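You operate a simulated robot arm through the tools that you are given. There is no shell and no other tool. Be economical: measure what you need, move in short steps, check, and stop when the job is done.

You run a simulated robot arm. Do the job below in one go: nothing can be reset, and whatever is moved stays where it is left.

JOB
Treat ingot V45 in the rust bath at the bath card's volts till dark, then shut the supply down.
Fine: the tub stands open; ingot in the basket, basket in the tub, supply on, volts, output button on; when dark: output button off, volts to 0, supply off. Set down upright: dip basket.

It is judged by the outcome, as a careful person would: the job done as asked, and still so three seconds after it is handed in. It fails if anything else is knocked over, pushed out of place, dropped, spilled or broken.

ROBOT AND FRAMES
A 6-joint arm with a two-finger parallel gripper, fixed in place. Base frame: the origin is at the foot of the arm, x ahead of it, y to its left, z up; the work surface is at about z = 88.3. Lengths are in cm, angles in rad, forces in N, time in s.
With the tool pointing down near the work surface it reaches from about 40 to 86 cm from the base axis. Its first joint turns from -2.007 to 2.007 rad. Payload 4.2 kg.
The tool frame sits at the grasp point between the pads (the TCP): z along the fingers, y along the line on which they close. The tips reach 2.3 cm beyond it. The gripper opens to 9.4 cm. The fingers are 3.8 cm wide and 1 cm thick; the gripper's body (5.4 by 9.6 cm) begins 3.9 cm behind the TCP.
Orientation is that of the tool frame in the base frame, as a unit quaternion [w, x, y, z]. With the fingers straight down and closing along the base's y, the tool's x points along the base's -x, its y along +y and its z along -z.

CONTROLS
- The arm moves only by the tool move_arm. Its argument "deltas" is a list of rows, each an object (a shift or turn left out is 0, a gripper value left out holds the last) with "translation": the shift along the tool's x, y, z in units of 20 mm (1.0 is 20 mm), a list of three; "rot": the turn, a rotation vector about the tool's x, y, z in units of 6 degrees (1.0 is 6 degrees), a list of three; "gripper": the opening, from 0 (shut) to 1 (fully open). In form: [{"translation": [dx, dy, dz], "rot": [rx, ry, rz], "gripper": gripper}, ...]. A call has 1 to 20 rows; each row shifts and turns the commanded pose from where the row before left it, along the tool's axes as they then stand. A call with a number of a shift or a turn outside -1 to 1 is refused whole. Each row takes 0.2 s and may step no farther than 5 cm and 0.15 rad from the row before; otherwise, or with a gripper value out of range, the whole call is refused. A pose out of reach is approached as far as the arm can. The call stops where the force on the tool passes 90 N (or 10 N more than at its start, if that is more) or the arm is blocked; 0.2 s more then pass. The fingers move at their own pace (about 10.8 cm/s each) and stop on an object; they squeeze with about 29 N. The grip force told is the motor's: it shows also when the fingers shut on nothing. Time passes only in rows, and 0.2 s behind the last, so rows that do not move let the fingers close. The reply holds the time, the measured pose of the TCP, the force on the tool along the base axes, the opening and the grip force, in the units named above and with some noise, with the torque about the TCP (base axes, N m) and any sound that the robot's microphone picked up.
- Cameras (640 x 400 px; columns grow to the right, rows downward): "scene" is fixed at [4.8, 65.14, 163.1]; the picture's right is [-0.69, -0.72, 0.00], its down [-0.31, 0.29, -0.91] and it looks along [0.65, -0.63, -0.42] (base axes); focal length 361 px, centre (320, 200). "wrist" rides on the gripper at [8.6, 1.6, -7.4] in the tool frame; the picture's right is [-0.18, 0.98, 0.00], its down [-0.58, -0.11, -0.81] and it looks along [-0.79, -0.15, 0.59] (tool axes); focal length 243 px, centre (320, 200). There is no depth. A picture from a camera that has moved, and an enlarged one, comes with that camera's place and axes in the base frame and with its lens.
- grab_frame(camera): a new picture of that camera. No time passes.
- raise_lower(by): slides the trunk up (or, below 0, down) by that many cm; the arm rides with it, the base frame stays. It gives what a move gives, with no picture.
- inspect(camera, box): a new picture of the part [left, top, right, bottom] of that camera's present view, enlarged. No time passes.
- close_job(): hands the job in; it is judged then, once.

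Go step by step. Nothing tells you positions but the pictures and the camera data: compare them with the known pose of the tool, close in by small moves and look again before you grip or let go. The budget is 120 turns and 84 pictures, counting those below and the enlarged ones. Unless the task says otherwise, let go and move clear before handing in, and close with one line.

The tools are called after "Emit:" as name(argument=value, ...) on one line, values as JSON. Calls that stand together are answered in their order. move_arm: Moves the arm, as the interface text tells. Its arguments: {"type":"object","properties":{"deltas":{"type":"array"}},"required":["deltas"]} The other tools are called the same way: raise_lower (by) slides the trunk up or down; grab_frame (camera) takes a picture; inspect (camera, box) takes an enlarged picture of a part of a camera's view; close_job () hands the job in.

At the start:

```text
clock: 0.0
tcp_pos: [54.61, -25.67, 136.15]
tool_rot: [0.0, 0.001, 1.0, 0.0]
ft_force: [0.7, -0.7, 0.2]
ft_torque: [0.01, 0.0, 0.01]
grip_width: 9.4
grasp_force: 0.0
trunk travel left (down, up): [-90.0, 9.0]
```

scene: 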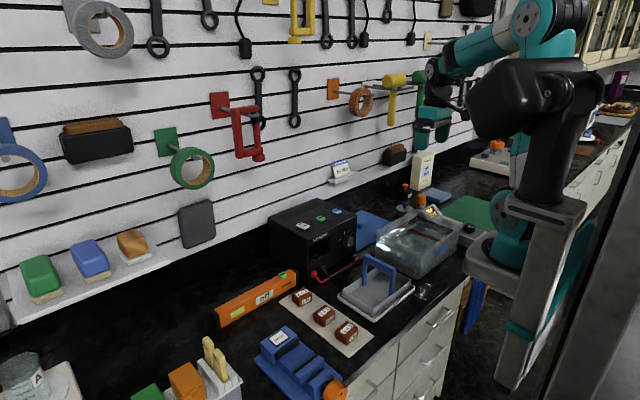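
wrist: 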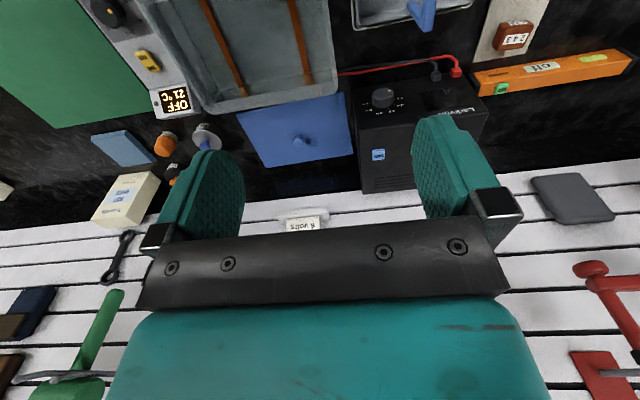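

I see the supply (black box), tub, basket with blue handle on a tray, three ingots on a board, and a card on the wall. I'll take enlarged views first.

Emit:
inspect(camera="scene", box=[260, 190, 480, 330])

Emit:
inspect(camera="scene", box=[270, 270, 380, 350])

Emit:
inspect(camera="scene", box=[300, 150, 400, 215])

Emit:
inspect(camera="wrist", box=[80, 0, 500, 240])

```text
2.86 times, centred on (370, 260) of scene
camera zoom: at [4.8, 65.14, 163.1], right [-0.69, -0.72, 0.0], down [-0.31, 0.29, -0.91], along [0.65, -0.63, -0.42], focal length 1032 px, centre (177, 29)
```

zoom: 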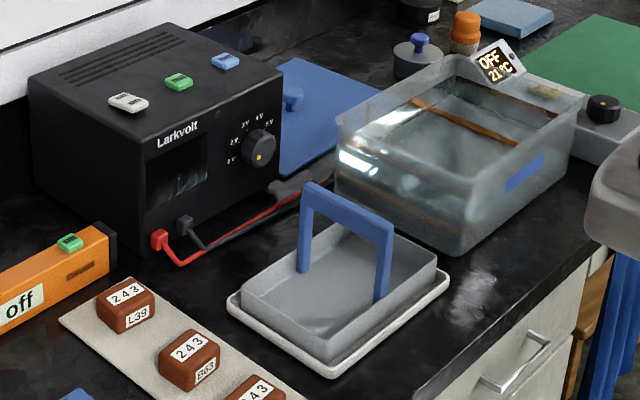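

```text
5.00 times, centred on (325, 310) of scene
camera zoom: at [4.8, 65.14, 163.1], right [-0.69, -0.72, 0.0], down [-0.31, 0.29, -0.91], along [0.65, -0.63, -0.42], focal length 1807 px, centre (295, -350)
```

zoom: 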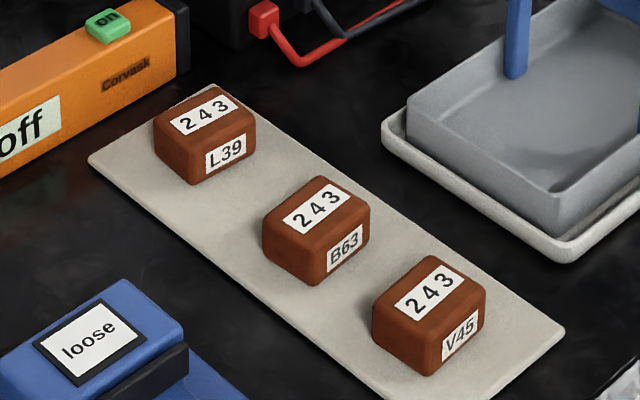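

```text
6.15 times, centred on (350, 182) of scene
camera zoom: at [4.8, 65.14, 163.1], right [-0.69, -0.72, 0.0], down [-0.31, 0.29, -0.91], along [0.65, -0.63, -0.42], focal length 2224 px, centre (135, 308)
```

zoom: 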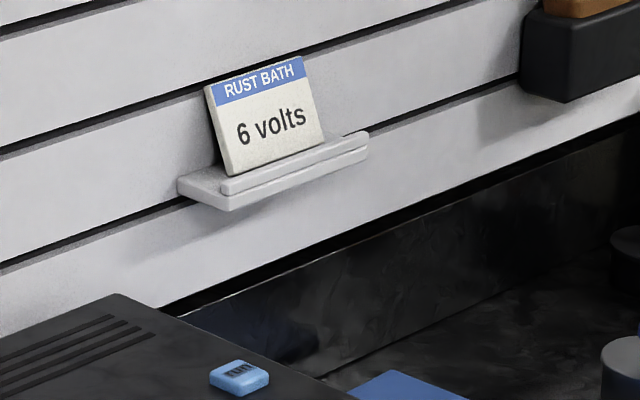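

```text
1.52 times, centred on (290, 120) of wrist
camera zoom: at [45.99, -24.23, 143.64], right [0.18, 0.98, 0.0], down [0.58, -0.11, 0.81], along [0.79, -0.15, -0.59], focal length 370 px, centre (366, 322)
```

zoom: 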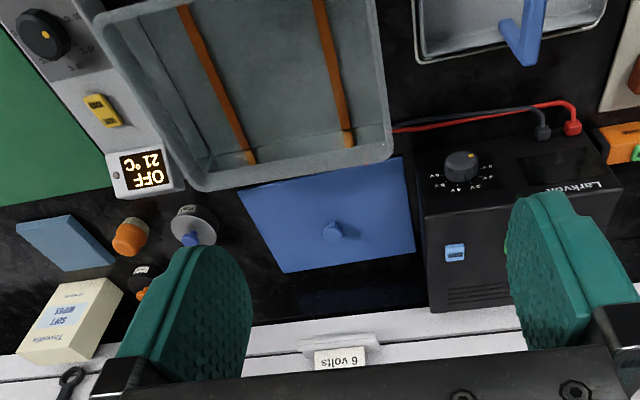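

The card reads 6 volts and V45 is the ingot nearest the front edge. I need the labels on the supply keys and knob.

Emit:
inspect(camera="scene", box=[290, 200, 362, 245])

Emit:
inspect(camera="scene", box=[320, 220, 376, 255])

Emit:
inspect(camera="scene", box=[210, 260, 310, 330])

Emit:
inspect(camera="scene", box=[370, 180, 500, 280])

```text
8.89 times, centred on (326, 222) of scene
camera zoom: at [4.8, 65.14, 163.1], right [-0.69, -0.72, 0.0], down [-0.31, 0.29, -0.91], along [0.65, -0.63, -0.42], focal length 3212 px, centre (267, 0)
```

zoom: 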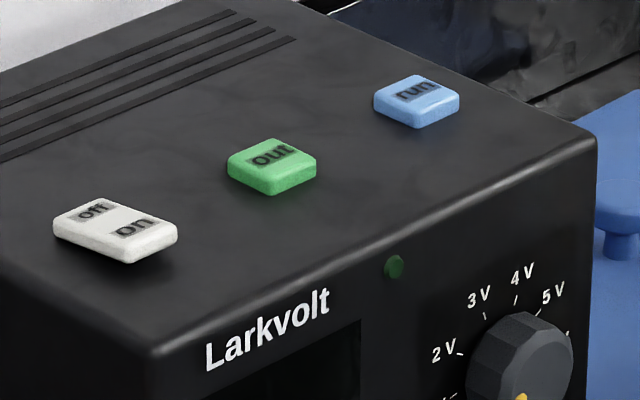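

```text
11.43 times, centred on (348, 238) of scene
camera zoom: at [4.8, 65.14, 163.1], right [-0.69, -0.72, 0.0], down [-0.31, 0.29, -0.91], along [0.65, -0.63, -0.42], focal length 4130 px, centre (0, -229)
```

zoom: 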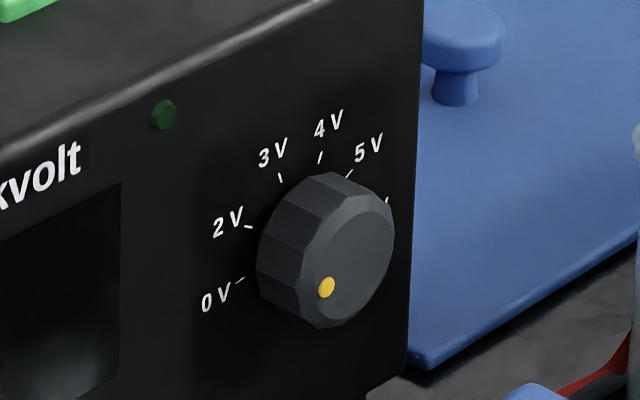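

```text
5.71 times, centred on (260, 295) of scene
camera zoom: at [4.8, 65.14, 163.1], right [-0.69, -0.72, 0.0], down [-0.31, 0.29, -0.91], along [0.65, -0.63, -0.42], focal length 2065 px, centre (663, -343)
```

zoom: 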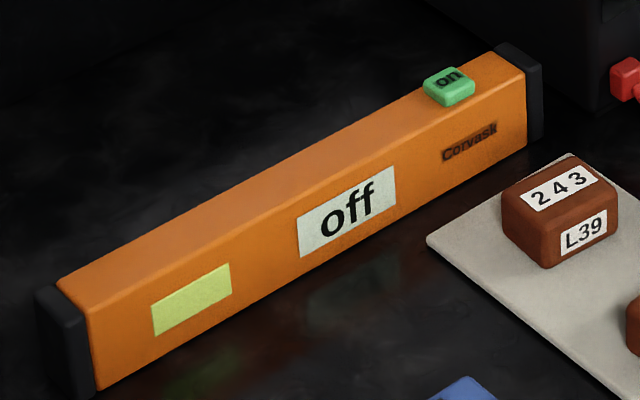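

```text
4.00 times, centred on (435, 230) of scene
camera zoom: at [4.8, 65.14, 163.1], right [-0.69, -0.72, 0.0], down [-0.31, 0.29, -0.91], along [0.65, -0.63, -0.42], focal length 1445 px, centre (-140, 80)
```

zoom: 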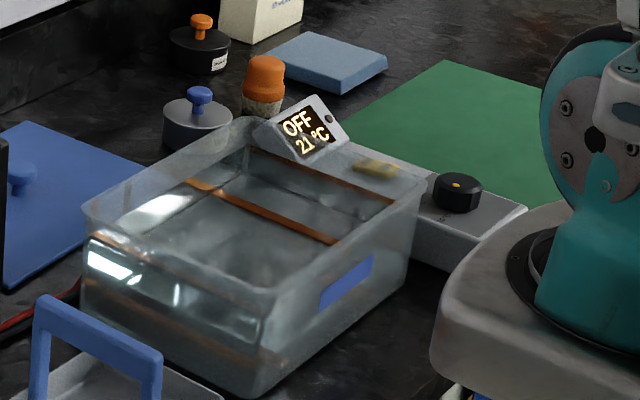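

V45 should be near (52, 10), the basket near (56, -9), the tub near (60, -38), and the supply knob near (75, -17, 97). I'll move over V45 and turn the gripper so it closes along x.

Emit:
move_arm(deltas=[{"translation": [0.07, 0.99, 0]}, {"translation": [0.07, 0.99, 0]}, {"translation": [0.07, 0.99, 0]}, {"translation": [0.07, 0.99, 0]}, {"translation": [0.07, 0.99, 0]}, {"translation": [0.07, 0.99, 0]}, {"translation": [0.07, 0.99, 0]}, {"translation": [0.07, 0.99, 0]}, {"translation": [0.07, 0.99, 0]}, {"translation": [0.07, 0.99, 0]}, {"translation": [0.07, 0.99, 0]}, {"translation": [0.07, 0.99, 0]}, {"translation": [0.07, 0.99, 0]}, {"translation": [0.07, 0.99, 0]}, {"translation": [0.07, 0.99, 0]}, {"translation": [0.07, 0.99, 0]}, {"translation": [0.07, 0.99, 0]}, {"translation": [0.07, 0.99, 0]}])

Emit:
move_arm(deltas=[{"translation": [0, 0, 0.8], "rot": [0, 0, 1]}, {"translation": [0, 0, 0.8], "rot": [0, 0, 1]}, {"translation": [0, 0, 0.8], "rot": [0, 0, 1]}, {"translation": [0, 0, 0.8], "rot": [0, 0, 1]}, {"translation": [0, 0, 0.8], "rot": [0, 0, 1]}, {"translation": [0, 0, 0.8], "rot": [0, 0, 1]}, {"translation": [0, 0, 0.8], "rot": [0, 0, 1]}, {"translation": [0, 0, 0.8], "rot": [0, 0, 1]}, {"translation": [0, 0, 0.8], "rot": [0, 0, 1]}, {"translation": [0, 0, 0.8], "rot": [0, 0, 1]}, {"translation": [0, 0, 0.8], "rot": [0, 0, 1]}, {"translation": [0, 0, 0.8], "rot": [0, 0, 1]}, {"translation": [0, 0, 0.8], "rot": [0, 0, 1]}, {"translation": [0, 0, 0.8], "rot": [0, 0, 1]}, {"translation": [0, 0, 0.8], "rot": [0, 0, 1]}])

Emit:
grab_frame(camera="wrist")

Emit:
grab_frame(camera="scene")

```text
clock: 3.8
tcp_pos: [51.94, 9.94, 136.04]
tool_rot: [0.0, 0.001, 1.0, 0.0]
ft_force: [0.3, 0.3, -0.1]
ft_torque: [0.01, -0.01, 0.01]
grip_width: 9.4
grasp_force: 0.0
trunk travel left (down, up): [-90.0, 9.0]
```

```text
clock: 7.0
tcp_pos: [51.92, 9.82, 112.29]
tool_rot: [0.0, 0.708, 0.706, 0.0]
ft_force: [0.5, 0.1, 0.4]
ft_torque: [0.02, 0.0, 0.03]
grip_width: 9.39
grasp_force: 0.0
trunk travel left (down, up): [-90.0, 9.0]
```

```text
73 pictures are left
camera wrist: at [53.81, 18.39, 119.63], right [0.98, -0.19, 0.0], down [-0.11, -0.58, 0.81], along [-0.15, -0.79, -0.59], focal length 243 px, centre (320, 200)
```

wrist: 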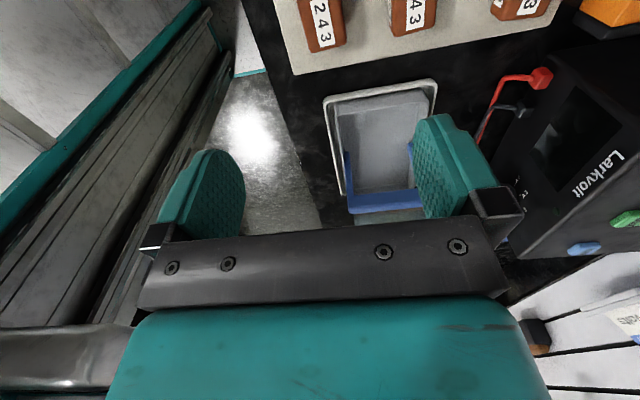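

```text
72 pictures are left
```

scene: 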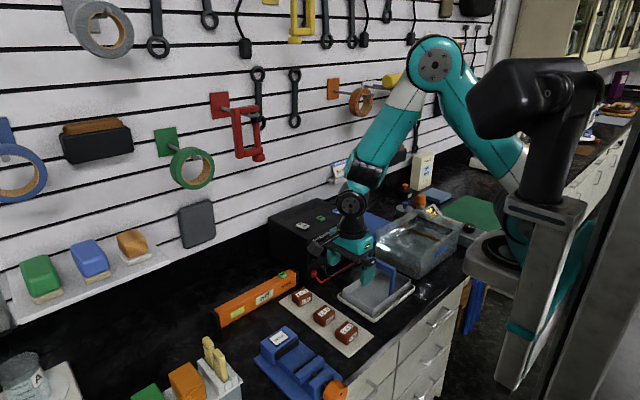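

The gripper is directly over V45, estimated at (52.2, 9.9). I'll descend to z about 99 and look again.

Emit:
move_arm(deltas=[{"translation": [0, 0, 1]}, {"translation": [0, 0, 1]}, {"translation": [0, 0, 1]}, {"translation": [0, 0, 1]}, {"translation": [0, 0, 1]}, {"translation": [0, 0, 1]}])

Emit:
grab_frame(camera="wrist")

Emit:
inspect(camera="scene", box=[270, 250, 400, 350])

```text
clock: 8.4
tcp_pos: [52.08, 9.99, 100.22]
tool_rot: [0.0, 0.707, 0.707, 0.0]
ft_force: [-0.7, -0.1, -0.4]
ft_torque: [0.0, -0.01, 0.01]
grip_width: 9.4
grasp_force: 0.1
trunk travel left (down, up): [-90.0, 9.0]
```

```text
71 pictures are left
camera wrist: at [53.8, 18.56, 107.7], right [0.98, -0.18, 0.0], down [-0.11, -0.58, 0.81], along [-0.15, -0.79, -0.59], focal length 243 px, centre (320, 200)
```

wrist: 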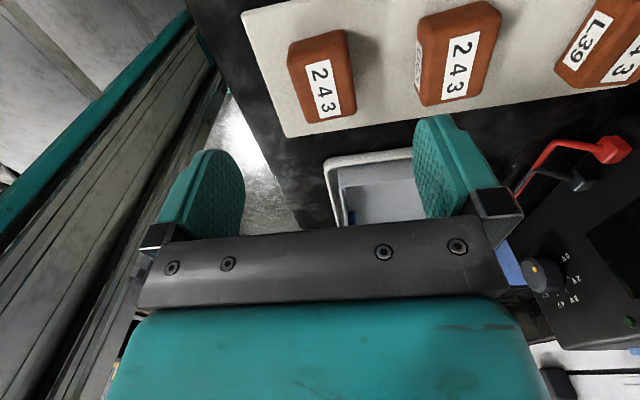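

```text
4.00 times, centred on (335, 300) of scene
camera zoom: at [4.8, 65.14, 163.1], right [-0.69, -0.72, 0.0], down [-0.31, 0.29, -0.91], along [0.65, -0.63, -0.42], focal length 1445 px, centre (260, -200)
```

zoom: 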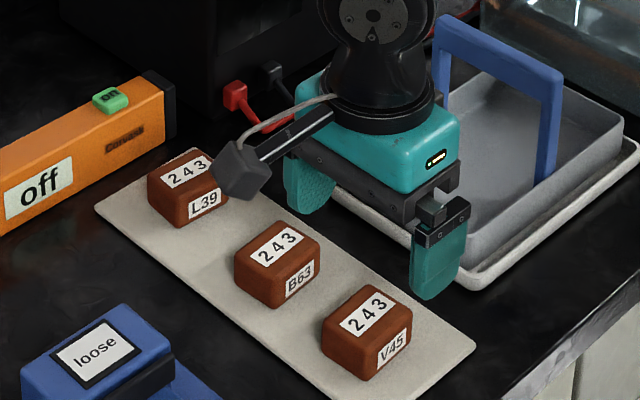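

V45's top is at about (52.5, 9.9, 92.0), aligned with the axes and long along y. I'll descend and grip it across x.

Emit:
move_arm(deltas=[{"translation": [-0.05, 0.2, 0.8], "gripper": 0.72}, {"translation": [0, 0, 0.9]}, {"translation": [0, 0, 0.9]}, {"translation": [0, 0, 0.9]}, {"translation": [0, 0, 0.72]}])

Emit:
grab_frame(camera="wrist")

Emit:
inspect(camera="scene", box=[270, 250, 400, 350])

```text
clock: 9.6
tcp_pos: [52.69, 10.07, 91.79]
tool_rot: [0.0, 0.707, 0.707, 0.0]
ft_force: [0.1, -0.6, 0.5]
ft_torque: [0.0, 0.0, 0.02]
grip_width: 6.77
grasp_force: 0.1
trunk travel left (down, up): [-90.0, 9.0]
```

```text
69 pictures are left
camera wrist: at [54.31, 18.55, 99.27], right [0.98, -0.18, 0.0], down [-0.11, -0.58, 0.81], along [-0.15, -0.79, -0.59], focal length 243 px, centre (320, 200)
```

wrist: 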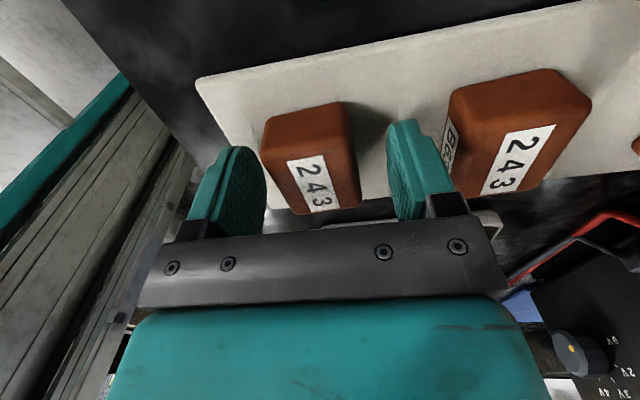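

```text
4.00 times, centred on (335, 300) of scene
camera zoom: at [4.8, 65.14, 163.1], right [-0.69, -0.72, 0.0], down [-0.31, 0.29, -0.91], along [0.65, -0.63, -0.42], focal length 1445 px, centre (260, -200)
```

zoom: 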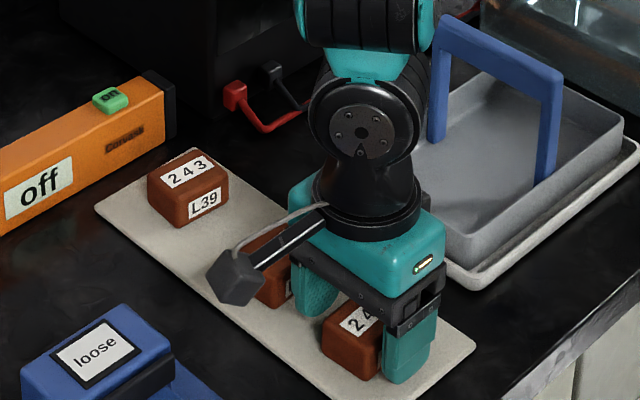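

The ingot is centred between the pads. I'll close on it and lift slightly.

Emit:
move_arm(deltas=[{"translation": [0, -0.1, 0], "gripper": 0}, {}, {}, {}, {"translation": [0, 0, -0.5]}, {"translation": [0, 0, -1]}, {"translation": [0, 0, -1]}, {"translation": [0, 0, -1]}, {"translation": [0, 0, -1]}, {"translation": [0, 0, -1]}])

Emit:
inspect(camera="scene", box=[290, 230, 420, 340])

Emit:
grab_frame(camera="wrist")

```text
clock: 11.8
tcp_pos: [52.34, 10.08, 102.77]
tool_rot: [-0.001, 0.707, 0.708, -0.001]
ft_force: [-0.1, -0.2, -0.5]
ft_torque: [-0.05, 0.02, 0.01]
grip_width: 0.01
grasp_force: 28.5
trunk travel left (down, up): [-90.0, 9.0]
```

```text
3.64 times, centred on (355, 285) of scene
camera zoom: at [4.8, 65.14, 163.1], right [-0.69, -0.72, 0.0], down [-0.31, 0.29, -0.91], along [0.65, -0.63, -0.42], focal length 1314 px, centre (193, -109)
```

zoom: 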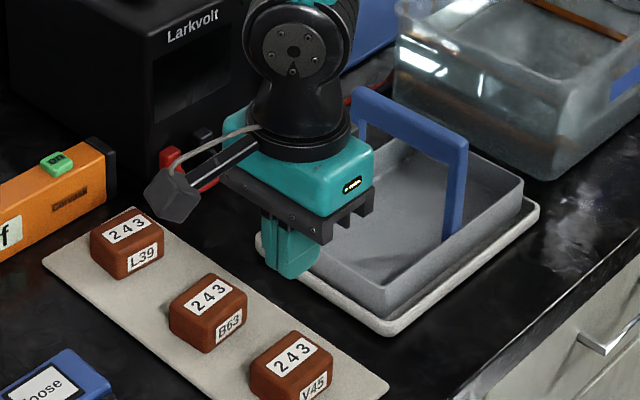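

```text
66 pictures are left
camera wrist: at [54.01, 18.55, 110.15], right [0.98, -0.18, 0.0], down [-0.11, -0.58, 0.81], along [-0.15, -0.79, -0.59], focal length 243 px, centre (320, 200)
```

wrist: 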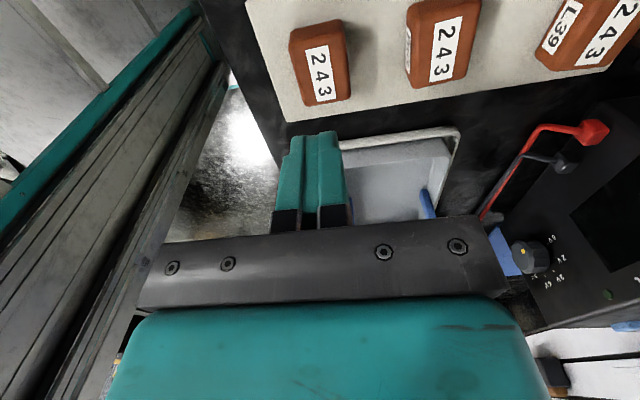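

The grip missed: the fingers closed on nothing and V45 hasn't moved. My refined estimate of the ingot's top centre is (52.2, 9.5, 91.6), so I'll reopen, go a little lower, and read the width before lifting.

Emit:
move_arm(deltas=[{"translation": [-0.27, -0.05, 0], "gripper": 0.72}, {"translation": [0, 0, 0]}, {"translation": [0, 0, 1]}, {"translation": [0, 0, 1]}, {"translation": [0, 0, 1]}, {"translation": [0, 0, 1]}, {"translation": [0, 0, 0.9]}, {"translation": [0, 0, 0.4]}, {"translation": [0, 0, 0.3]}])

Emit:
move_arm(deltas=[{"gripper": 0}, {}, {}, {}])

Emit:
inspect(camera="scene", box=[300, 270, 390, 350])

```text
clock: 13.8
tcp_pos: [52.29, 9.21, 91.58]
tool_rot: [0.0, 0.707, 0.707, 0.0]
ft_force: [-0.5, 0.5, -0.3]
ft_torque: [0.01, -0.02, 0.0]
grip_width: 6.77
grasp_force: 0.0
trunk travel left (down, up): [-90.0, 9.0]
```

```text
clock: 14.8
tcp_pos: [52.34, 9.22, 91.57]
tool_rot: [0.0, 0.707, 0.707, -0.001]
ft_force: [1.6, -0.2, 0.0]
ft_torque: [-0.01, -0.12, -0.01]
grip_width: 3.96
grasp_force: 29.1
trunk travel left (down, up): [-90.0, 9.0]
```

```text
5.00 times, centred on (345, 310) of scene
camera zoom: at [4.8, 65.14, 163.1], right [-0.69, -0.72, 0.0], down [-0.31, 0.29, -0.91], along [0.65, -0.63, -0.42], focal length 1807 px, centre (195, -350)
```

zoom: 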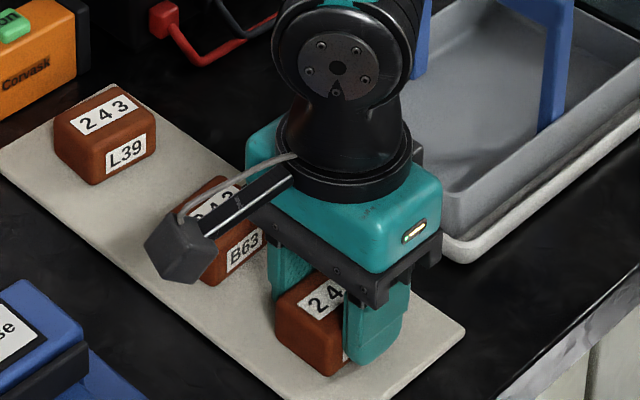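

It is held at a width of 3.96 cm. I'll lift slowly and check.

Emit:
move_arm(deltas=[{"translation": [0, 0, -0.05]}, {"translation": [0, 0, -0.1]}, {"translation": [0, 0, -0.15]}, {"translation": [0, 0, -0.2]}, {"translation": [0, 0, -0.2]}])

Emit:
inspect(camera="scene", box=[300, 270, 390, 350])

```text
clock: 16.0
tcp_pos: [52.16, 9.3, 92.96]
tool_rot: [0.0, 0.707, 0.707, 0.0]
ft_force: [-0.3, 0.1, -5.2]
ft_torque: [-0.02, -0.01, 0.0]
grip_width: 3.99
grasp_force: 28.9
trunk travel left (down, up): [-90.0, 9.0]
```

```text
5.00 times, centred on (345, 310) of scene
camera zoom: at [4.8, 65.14, 163.1], right [-0.69, -0.72, 0.0], down [-0.31, 0.29, -0.91], along [0.65, -0.63, -0.42], focal length 1807 px, centre (195, -350)
```

zoom: 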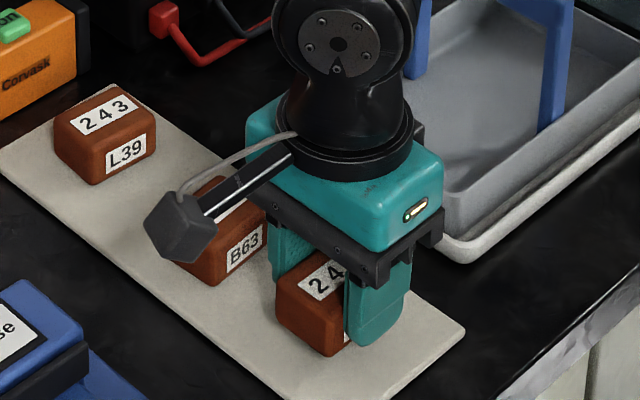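

V45 is off the board, with about 5 N of load. I'll lift it further and look at the basket.

Emit:
move_arm(deltas=[{"translation": [0, 0, -0.3]}, {"translation": [0, 0, -0.4]}, {"translation": [0, 0, -0.5]}, {"translation": [0, 0, -0.5]}, {"translation": [0, 0, -0.5]}, {"translation": [0, 0, -0.5]}, {"translation": [0, 0, -0.5]}, {"translation": [0, 0, -0.5]}, {"translation": [0, 0, -0.5]}, {"translation": [0, 0, -0.4]}, {"translation": [0, 0, -0.3]}])

Emit:
grab_frame(camera="wrist")

Emit:
inspect(camera="scene", box=[320, 220, 430, 340])

```text
clock: 18.4
tcp_pos: [52.22, 9.19, 102.72]
tool_rot: [0.0, 0.707, 0.708, 0.0]
ft_force: [0.3, -1.0, -4.3]
ft_torque: [-0.04, 0.01, -0.03]
grip_width: 3.97
grasp_force: 29.4
trunk travel left (down, up): [-90.0, 9.0]
```

```text
63 pictures are left
camera wrist: at [53.88, 17.78, 110.13], right [0.98, -0.18, 0.0], down [-0.11, -0.58, 0.81], along [-0.15, -0.79, -0.59], focal length 243 px, centre (320, 200)
```

wrist: 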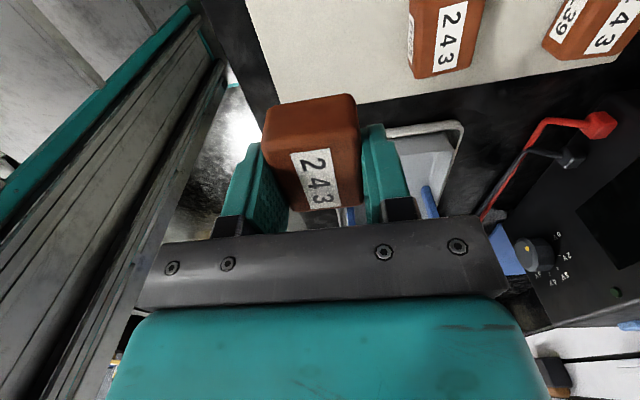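

```text
3.33 times, centred on (375, 280) of scene
camera zoom: at [4.8, 65.14, 163.1], right [-0.69, -0.72, 0.0], down [-0.31, 0.29, -0.91], along [0.65, -0.63, -0.42], focal length 1204 px, centre (137, -67)
```

zoom: 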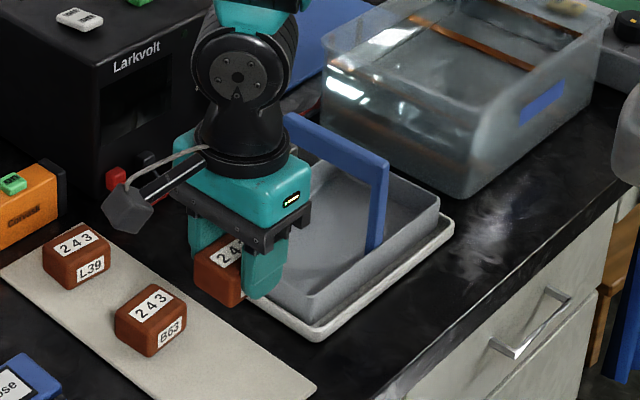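

The basket rim spans about x 50.6–62.4 and y -0.3 to -18.3, with the handle near y = -9. I'll carry V45 to (56.2, -3.9), still at height.

Emit:
move_arm(deltas=[{"translation": [-0.3, 0.1, 0]}, {"translation": [-0.6, 0.2, 0]}, {"translation": [-0.7, 0.2, 0]}, {"translation": [-0.7, 0.2, 0]}, {"translation": [-0.7, 0.2, 0]}, {"translation": [-0.7, 0.2, 0]}, {"translation": [-0.7, 0.2, 0]}, {"translation": [-0.7, 0.2, 0]}, {"translation": [-0.6, 0.2, 0]}, {"translation": [-0.5, 0.2, 0]}, {"translation": [-0.35, 0.1, 0]}])

Emit:
grab_frame(camera="wrist")

Emit:
inspect(camera="scene", box=[320, 220, 430, 320])

```text
clock: 20.8
tcp_pos: [56.07, -3.83, 102.81]
tool_rot: [0.0, 0.707, 0.707, 0.0]
ft_force: [-0.1, 0.5, -4.4]
ft_torque: [-0.06, 0.02, 0.01]
grip_width: 3.97
grasp_force: 28.9
trunk travel left (down, up): [-90.0, 9.0]
```

```text
61 pictures are left
camera wrist: at [57.84, 4.62, 110.23], right [0.98, -0.18, 0.0], down [-0.11, -0.58, 0.81], along [-0.15, -0.79, -0.59], focal length 243 px, centre (320, 200)
```

wrist: 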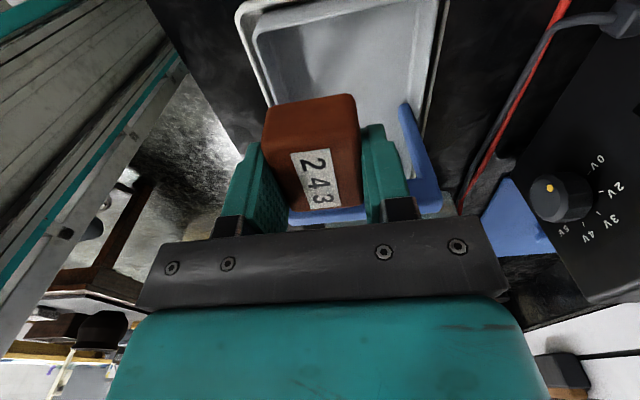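

```text
4.00 times, centred on (375, 270) of scene
camera zoom: at [4.8, 65.14, 163.1], right [-0.69, -0.72, 0.0], down [-0.31, 0.29, -0.91], along [0.65, -0.63, -0.42], focal length 1445 px, centre (100, -80)
```

zoom: 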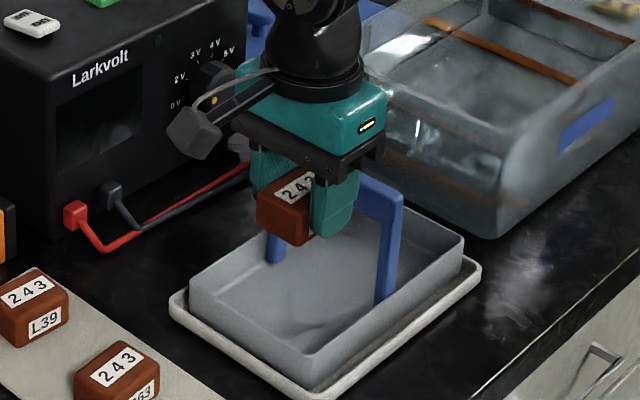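

V45 is over the +y half of the basket. I'll shift +x by 1 cm and descend to z about 96, then check clearance to the handle.

Emit:
move_arm(deltas=[{"translation": [0, 0.4, 0.3]}, {"translation": [0, 0, 0.5]}, {"translation": [0, 0, 0.6]}, {"translation": [0, 0, 0.6]}, {"translation": [0, 0, 0.6]}, {"translation": [0, 0, 0.5]}, {"translation": [0, 0, 0.3]}])

Emit:
grab_frame(camera="wrist")

Emit:
inspect(camera="scene", box=[330, 220, 420, 310])

```text
clock: 22.4
tcp_pos: [56.95, -3.77, 95.91]
tool_rot: [0.0, 0.707, 0.707, 0.0]
ft_force: [-0.5, 0.1, -4.4]
ft_torque: [-0.03, 0.02, 0.04]
grip_width: 3.99
grasp_force: 29.2
trunk travel left (down, up): [-90.0, 9.0]
```

```text
59 pictures are left
camera wrist: at [58.73, 4.71, 103.46], right [0.98, -0.18, 0.0], down [-0.11, -0.58, 0.81], along [-0.15, -0.79, -0.59], focal length 243 px, centre (320, 200)
```

wrist: 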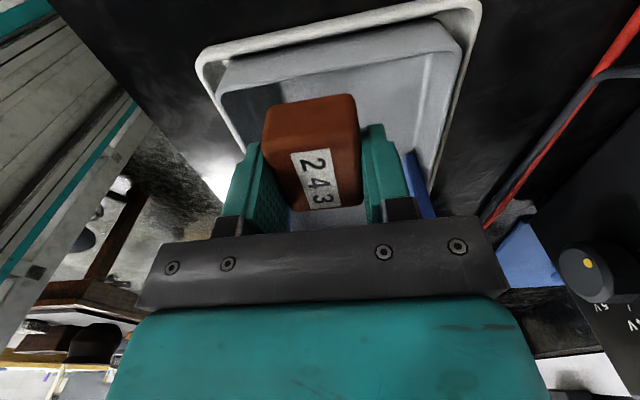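

```text
4.44 times, centred on (375, 265) of scene
camera zoom: at [4.8, 65.14, 163.1], right [-0.69, -0.72, 0.0], down [-0.31, 0.29, -0.91], along [0.65, -0.63, -0.42], focal length 1606 px, centre (76, -89)
```

zoom: 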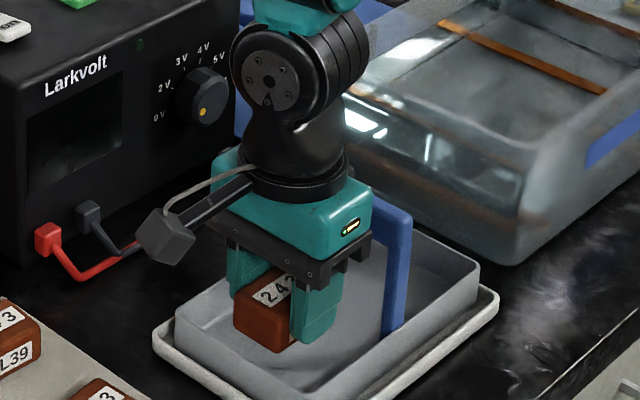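

There is space around the ingot. I'll lower it gently until it touches.

Emit:
move_arm(deltas=[{"translation": [0, 0, 0.3]}, {"translation": [0, 0, 0.3]}, {"translation": [0, 0, 0.3]}, {"translation": [0, 0, 0.3]}, {"translation": [0, 0, 0.2]}])

Emit:
inspect(camera="scene", box=[330, 220, 420, 310])

```text
clock: 23.6
tcp_pos: [56.96, -3.91, 93.07]
tool_rot: [0.0, 0.707, 0.707, -0.001]
ft_force: [-0.1, -0.9, -3.8]
ft_torque: [-0.03, 0.01, 0.01]
grip_width: 3.95
grasp_force: 28.5
trunk travel left (down, up): [-90.0, 9.0]
```

```text
4.44 times, centred on (375, 265) of scene
camera zoom: at [4.8, 65.14, 163.1], right [-0.69, -0.72, 0.0], down [-0.31, 0.29, -0.91], along [0.65, -0.63, -0.42], focal length 1606 px, centre (76, -89)
```

zoom: 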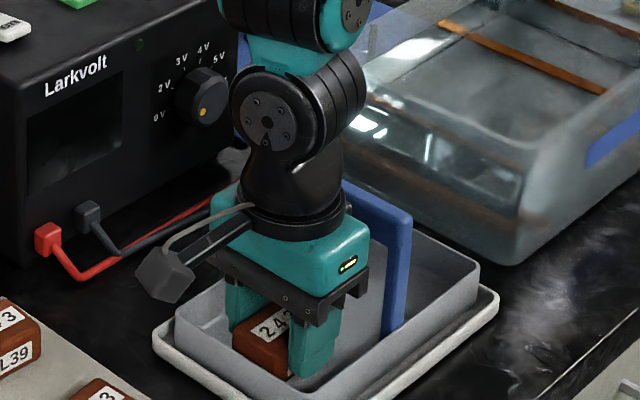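

Emit:
move_arm(deltas=[{"translation": [0, 0, 0.1]}, {"translation": [0, 0, 0.1]}, {"translation": [0, 0, 0.1]}])

```text
clock: 24.4
tcp_pos: [56.89, -3.82, 92.71]
tool_rot: [0.0, 0.707, 0.708, 0.0]
ft_force: [-0.5, -1.2, -4.0]
ft_torque: [0.04, -0.01, 0.02]
grip_width: 3.97
grasp_force: 29.0
trunk travel left (down, up): [-90.0, 9.0]
```

Emit:
move_arm(deltas=[{"translation": [0, 0, 0.1]}, {}])

Emit:
move_arm(deltas=[{"translation": [0, 0, 0.1]}, {}])

```text
clock: 25.0
tcp_pos: [57.0, -3.83, 92.4]
tool_rot: [0.0, 0.708, 0.707, 0.0]
ft_force: [-0.6, -0.3, -4.2]
ft_torque: [-0.04, 0.03, 0.0]
grip_width: 3.98
grasp_force: 28.7
trunk travel left (down, up): [-90.0, 9.0]
```

```text
clock: 25.6
tcp_pos: [56.96, -3.84, 92.06]
tool_rot: [0.0, 0.707, 0.707, 0.001]
ft_force: [0.2, -0.5, -6.0]
ft_torque: [0.01, -0.01, 0.0]
grip_width: 4.02
grasp_force: 29.2
trunk travel left (down, up): [-90.0, 9.0]
```

Emit:
move_arm(deltas=[{"translation": [0, 0, 0.08]}, {}])

Emit:
inspect(camera="scene", box=[340, 240, 410, 310])

```text
clock: 26.2
tcp_pos: [56.93, -3.88, 92.04]
tool_rot: [0.0, 0.707, 0.707, 0.0]
ft_force: [0.8, 0.5, -3.8]
ft_torque: [0.04, 0.01, 0.0]
grip_width: 3.96
grasp_force: 28.5
trunk travel left (down, up): [-90.0, 9.0]
```

```text
5.71 times, centred on (375, 275) of scene
camera zoom: at [4.8, 65.14, 163.1], right [-0.69, -0.72, 0.0], down [-0.31, 0.29, -0.91], along [0.65, -0.63, -0.42], focal length 2065 px, centre (6, -229)
```

zoom: 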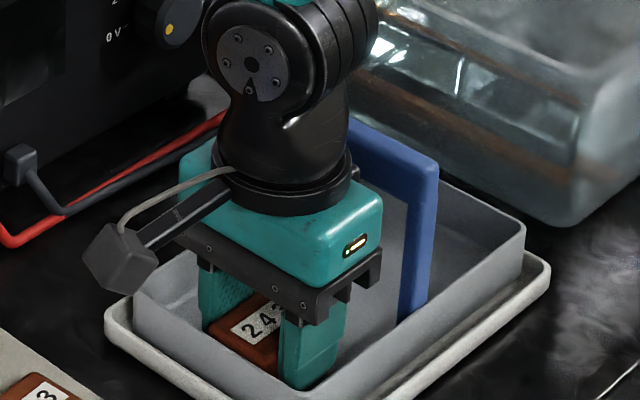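

Emit:
move_arm(deltas=[{"translation": [0, 0, 0.12]}, {}])

Emit:
move_arm(deltas=[{"translation": [0, 0, 0.1]}, {}])

```text
clock: 26.8
tcp_pos: [56.88, -3.77, 91.74]
tool_rot: [0.0, 0.707, 0.708, 0.0]
ft_force: [0.6, 0.3, 1.2]
ft_torque: [-0.04, 0.05, 0.02]
grip_width: 4.0
grasp_force: 29.3
trunk travel left (down, up): [-90.0, 9.0]
```

```text
clock: 27.4
tcp_pos: [56.96, -3.88, 91.72]
tool_rot: [0.001, 0.708, 0.706, 0.001]
ft_force: [1.2, -1.5, 23.2]
ft_torque: [-0.02, 0.1, -0.02]
grip_width: 3.96
grasp_force: 29.4
trunk travel left (down, up): [-90.0, 9.0]
```

The ingot is on the basket floor. I'll ease up, open slightly and withdraw upward.

Emit:
move_arm(deltas=[{"translation": [0, 0, -0.1]}, {"gripper": 0.58}, {}, {"translation": [0, 0, -0.2]}, {"translation": [0, 0, -0.5]}, {"translation": [0, 0, -1]}, {"translation": [0, 0, -1]}, {"translation": [0, 0, -1]}, {"translation": [0, 0, -1]}, {"translation": [0, 0, -1]}, {"translation": [0, 0, -1]}, {"translation": [0, 0, -1]}, {"translation": [0, 0, -1]}])

Emit:
grab_frame(camera="wrist")

Emit:
inspect(camera="scene", box=[330, 220, 490, 320])

```text
clock: 30.2
tcp_pos: [57.03, -3.88, 108.99]
tool_rot: [0.0, 0.707, 0.707, 0.0]
ft_force: [1.9, -0.8, 0.3]
ft_torque: [-0.04, 0.04, -0.02]
grip_width: 5.45
grasp_force: 0.0
trunk travel left (down, up): [-90.0, 9.0]
```

```text
55 pictures are left
camera wrist: at [58.72, 4.65, 116.53], right [0.98, -0.18, 0.0], down [-0.11, -0.58, 0.81], along [-0.15, -0.79, -0.59], focal length 243 px, centre (320, 200)
```

wrist: 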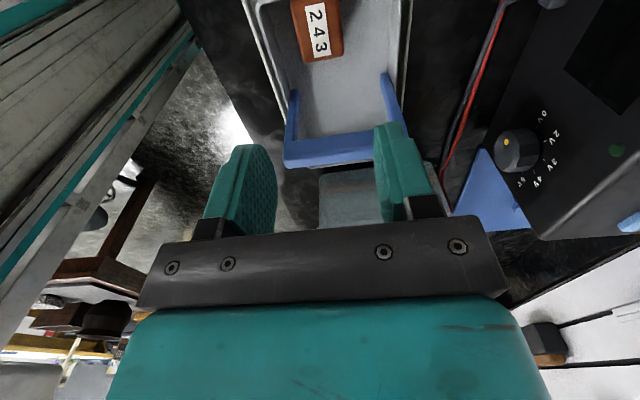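

```text
4.00 times, centred on (410, 270) of scene
camera zoom: at [4.8, 65.14, 163.1], right [-0.69, -0.72, 0.0], down [-0.31, 0.29, -0.91], along [0.65, -0.63, -0.42], focal length 1445 px, centre (-40, -80)
```

zoom: 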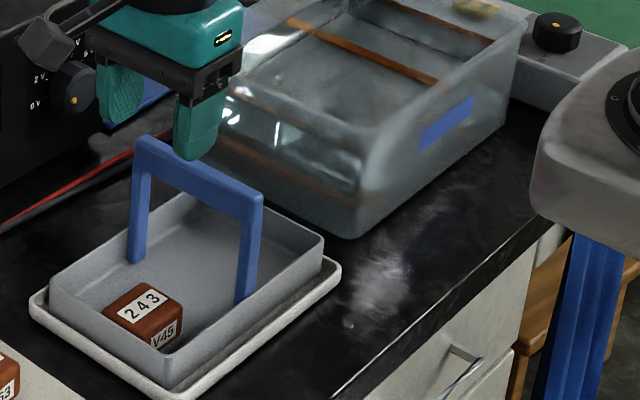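

V45 is in the basket. I'll rotate the gripper back so it closes along y and centre it over the handle bar, near (58, -9).

Emit:
move_arm(deltas=[{"rot": [0, 0, -1]}, {"rot": [0, 0, -1]}, {"rot": [0, 0, -1]}, {"rot": [0, 0, -1]}, {"rot": [0, 0, -1]}, {"rot": [0, 0, -1]}, {"rot": [0, 0, -1]}, {"rot": [0, 0, -1]}, {"rot": [0, 0, -1]}, {"rot": [0, 0, -1]}, {"rot": [0, 0, -1]}, {"rot": [0, 0, -1]}, {"rot": [0, 0, -1]}, {"rot": [0, 0, -1]}, {"rot": [0, 0, -1]}, {"translation": [-0.1, -0.9, 0]}, {"translation": [-0.1, -0.9, 0]}, {"translation": [-0.1, -0.8, 0]}])

Emit:
grab_frame(camera="wrist")

```text
clock: 34.0
tcp_pos: [57.46, -9.09, 109.15]
tool_rot: [0.0, 0.0, 1.0, 0.001]
ft_force: [-0.3, 0.0, -1.1]
ft_torque: [-0.04, 0.01, 0.01]
grip_width: 5.43
grasp_force: 0.0
trunk travel left (down, up): [-90.0, 9.0]
```

```text
53 pictures are left
camera wrist: at [48.97, -7.55, 116.61], right [0.18, 0.98, 0.0], down [0.58, -0.11, 0.81], along [0.79, -0.15, -0.59], focal length 243 px, centre (320, 200)
```

wrist: 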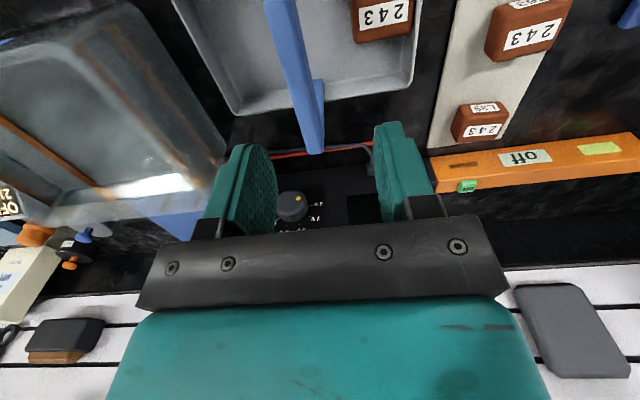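

The handle bar works out near y = -10.7, with its top around z = 100. I'll shift there, descend part-way and check.

Emit:
move_arm(deltas=[{"translation": [0, -0.8, 0], "gripper": 0.75}, {"translation": [0, 0, 0.8]}, {"translation": [0, 0, 0.8]}, {"translation": [0, 0, 0.8]}])

Emit:
grab_frame(camera="wrist")

Emit:
inspect(camera="scene", box=[330, 220, 430, 320])

```text
clock: 35.0
tcp_pos: [57.56, -10.6, 104.35]
tool_rot: [0.001, 0.0, 1.0, 0.0]
ft_force: [-0.4, -0.3, 0.1]
ft_torque: [-0.01, -0.01, -0.01]
grip_width: 7.03
grasp_force: 0.1
trunk travel left (down, up): [-90.0, 9.0]
```

```text
52 pictures are left
camera wrist: at [48.95, -9.09, 111.86], right [0.18, 0.98, 0.0], down [0.58, -0.11, 0.81], along [0.79, -0.15, -0.59], focal length 243 px, centre (320, 200)
```

wrist: 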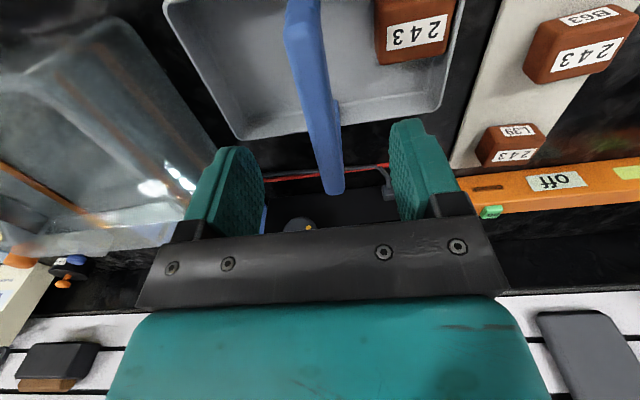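

```text
4.00 times, centred on (380, 270) of scene
camera zoom: at [4.8, 65.14, 163.1], right [-0.69, -0.72, 0.0], down [-0.31, 0.29, -0.91], along [0.65, -0.63, -0.42], focal length 1445 px, centre (80, -80)
```

zoom: 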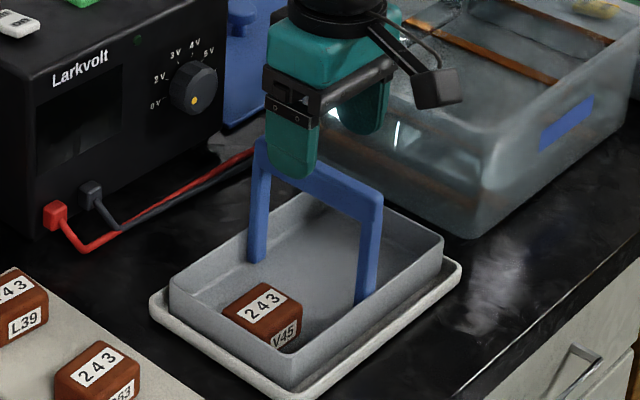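

The bar is centred between the fingers. I'll descend to z about 99.5 and close on it.

Emit:
move_arm(deltas=[{"translation": [0, 0, 0.8]}, {"translation": [0, 0, 0.8]}, {"translation": [0, 0, 0.7]}, {}, {"gripper": 0}, {}, {}, {}])

Emit:
grab_frame(camera="wrist")

Emit:
inspect(camera="scene", box=[330, 220, 430, 320])

```text
clock: 36.8
tcp_pos: [57.58, -10.58, 99.86]
tool_rot: [-0.001, 0.0, 1.0, 0.0]
ft_force: [-0.4, 0.3, 0.0]
ft_torque: [0.0, -0.17, 0.06]
grip_width: 1.56
grasp_force: 29.0
trunk travel left (down, up): [-90.0, 9.0]
```

```text
50 pictures are left
camera wrist: at [48.96, -9.01, 107.24], right [0.18, 0.98, 0.0], down [0.58, -0.11, 0.81], along [0.79, -0.15, -0.59], focal length 243 px, centre (320, 200)
```

wrist: 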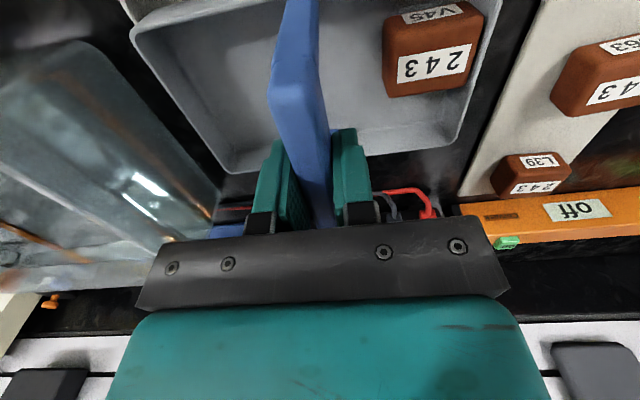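

```text
4.00 times, centred on (380, 270) of scene
camera zoom: at [4.8, 65.14, 163.1], right [-0.69, -0.72, 0.0], down [-0.31, 0.29, -0.91], along [0.65, -0.63, -0.42], focal length 1445 px, centre (80, -80)
```

zoom: 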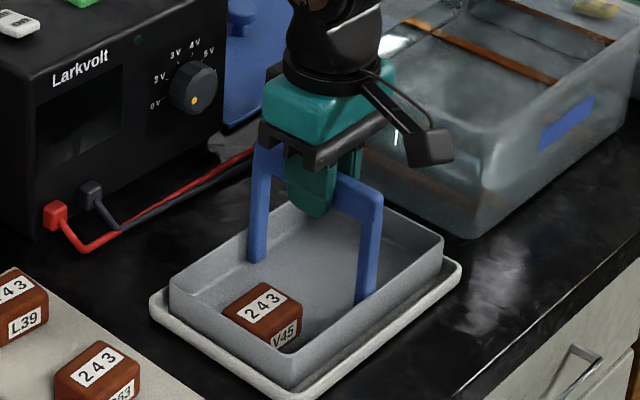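

The bar is held at 1.56 cm. I'll lift slowly a little and check the tilt.

Emit:
move_arm(deltas=[{"translation": [0, 0, -0.05]}, {"translation": [0, 0, -0.1]}, {"translation": [0, 0, -0.2]}, {"translation": [0, 0, -0.3]}, {"translation": [0, 0, -0.3]}, {"translation": [0, 0, -0.3]}, {"translation": [0, 0, -0.2]}])

Emit:
inspect(camera="scene", box=[330, 220, 430, 320])

```text
clock: 38.4
tcp_pos: [57.5, -10.67, 102.61]
tool_rot: [0.0, 0.0, 1.0, 0.0]
ft_force: [-0.8, -0.2, -6.7]
ft_torque: [-0.29, 0.02, 0.0]
grip_width: 1.57
grasp_force: 28.9
trunk travel left (down, up): [-90.0, 9.0]
```

```text
4.00 times, centred on (380, 270) of scene
camera zoom: at [4.8, 65.14, 163.1], right [-0.69, -0.72, 0.0], down [-0.31, 0.29, -0.91], along [0.65, -0.63, -0.42], focal length 1445 px, centre (80, -80)
```

zoom: 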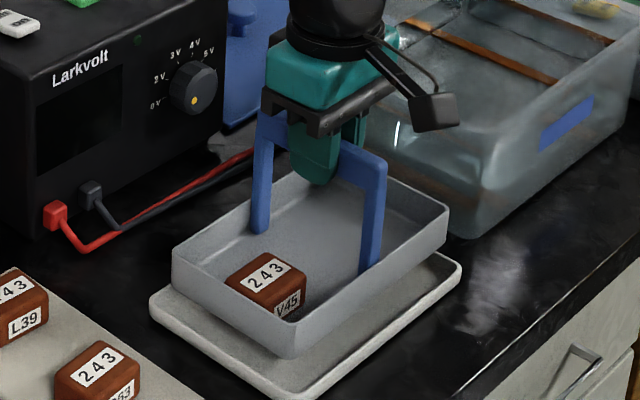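

The basket hangs level. I'll continue lifting to z about 117.

Emit:
move_arm(deltas=[{"translation": [0, 0, -0.3]}, {"translation": [0, 0, -0.5]}, {"translation": [0, 0, -0.5]}, {"translation": [0, 0, -0.6]}, {"translation": [0, 0, -0.6]}, {"translation": [0, 0, -0.6]}, {"translation": [0, 0, -0.6]}, {"translation": [0, 0, -0.6]}, {"translation": [0, 0, -0.6]}, {"translation": [0, 0, -0.6]}, {"translation": [0, 0, -0.6]}, {"translation": [0, 0, -0.6]}, {"translation": [0, 0, -0.5]}, {"translation": [0, 0, -0.3]}])

Emit:
grab_frame(camera="wrist")

Emit:
inspect(camera="scene", box=[340, 180, 480, 300])

```text
clock: 41.4
tcp_pos: [57.49, -10.52, 117.5]
tool_rot: [0.0, 0.001, 1.0, 0.001]
ft_force: [0.1, 0.7, -6.2]
ft_torque: [-0.31, -0.03, 0.01]
grip_width: 1.57
grasp_force: 28.9
trunk travel left (down, up): [-90.0, 9.0]
```

```text
47 pictures are left
camera wrist: at [48.97, -9.08, 125.09], right [0.18, 0.98, 0.0], down [0.58, -0.11, 0.81], along [0.79, -0.15, -0.59], focal length 243 px, centre (320, 200)
```

wrist: 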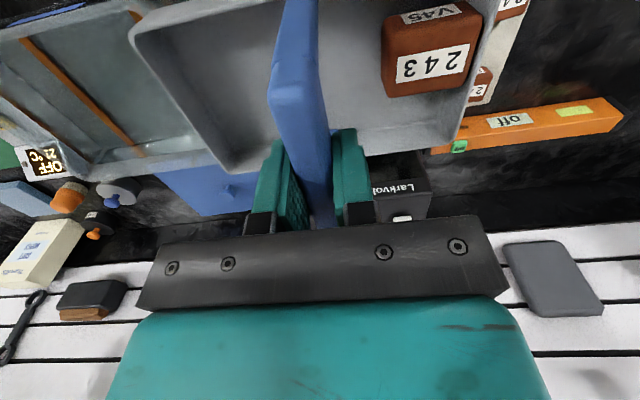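

```text
3.33 times, centred on (410, 240) of scene
camera zoom: at [4.8, 65.14, 163.1], right [-0.69, -0.72, 0.0], down [-0.31, 0.29, -0.91], along [0.65, -0.63, -0.42], focal length 1204 px, centre (20, 67)
```

zoom: 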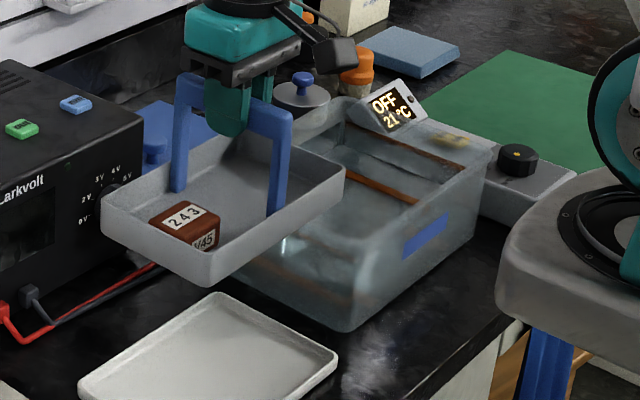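

The tub's rim spans about x 51.5–70 and y -26 to -52, with its centre near (60.8, -39). I'll carry the basket there in smooth steps.

Emit:
move_arm(deltas=[{"translation": [0, -0.2, 0]}, {"translation": [-0.05, -0.4, 0]}, {"translation": [-0.1, -0.6, 0]}, {"translation": [-0.1, -0.8, 0]}, {"translation": [-0.1, -0.9, 0]}, {"translation": [-0.1, -0.9, 0]}, {"translation": [-0.1, -0.9, 0]}, {"translation": [-0.1, -0.9, 0]}, {"translation": [-0.1, -0.9, 0]}, {"translation": [-0.1, -0.9, 0]}, {"translation": [-0.1, -0.9, 0]}, {"translation": [-0.1, -0.9, 0]}, {"translation": [-0.1, -0.9, 0]}, {"translation": [-0.1, -0.9, 0]}, {"translation": [-0.1, -0.9, 0]}, {"translation": [-0.1, -0.8, 0]}, {"translation": [-0.1, -0.7, 0]}, {"translation": [-0.1, -0.5, 0]}, {"translation": [0, -0.3, 0]}, {}])

Emit:
grab_frame(camera="wrist")

Emit:
inspect(camera="scene", box=[340, 170, 500, 290])

```text
clock: 45.6
tcp_pos: [60.9, -39.02, 117.62]
tool_rot: [0.0, 0.001, 1.0, 0.0]
ft_force: [0.7, 0.4, -5.6]
ft_torque: [-0.31, 0.0, 0.0]
grip_width: 1.58
grasp_force: 28.4
trunk travel left (down, up): [-90.0, 9.0]
```

```text
45 pictures are left
camera wrist: at [52.25, -37.52, 125.07], right [0.18, 0.98, 0.0], down [0.58, -0.11, 0.81], along [0.79, -0.15, -0.59], focal length 243 px, centre (320, 200)
```

wrist: 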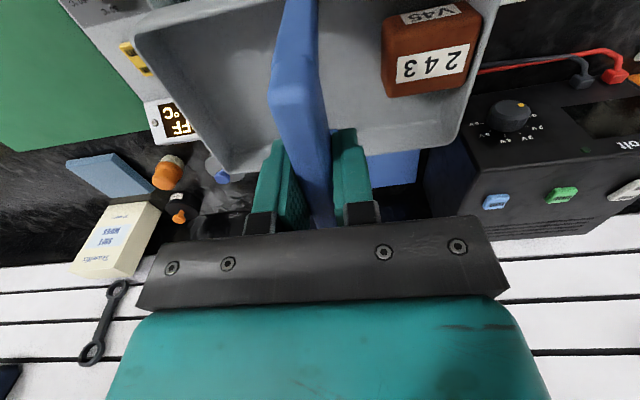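

```text
3.33 times, centred on (420, 230) of scene
camera zoom: at [4.8, 65.14, 163.1], right [-0.69, -0.72, 0.0], down [-0.31, 0.29, -0.91], along [0.65, -0.63, -0.42], focal length 1204 px, centre (-13, 100)
```

zoom: 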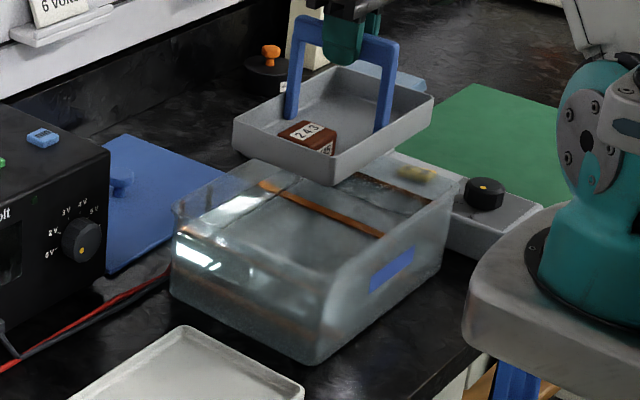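

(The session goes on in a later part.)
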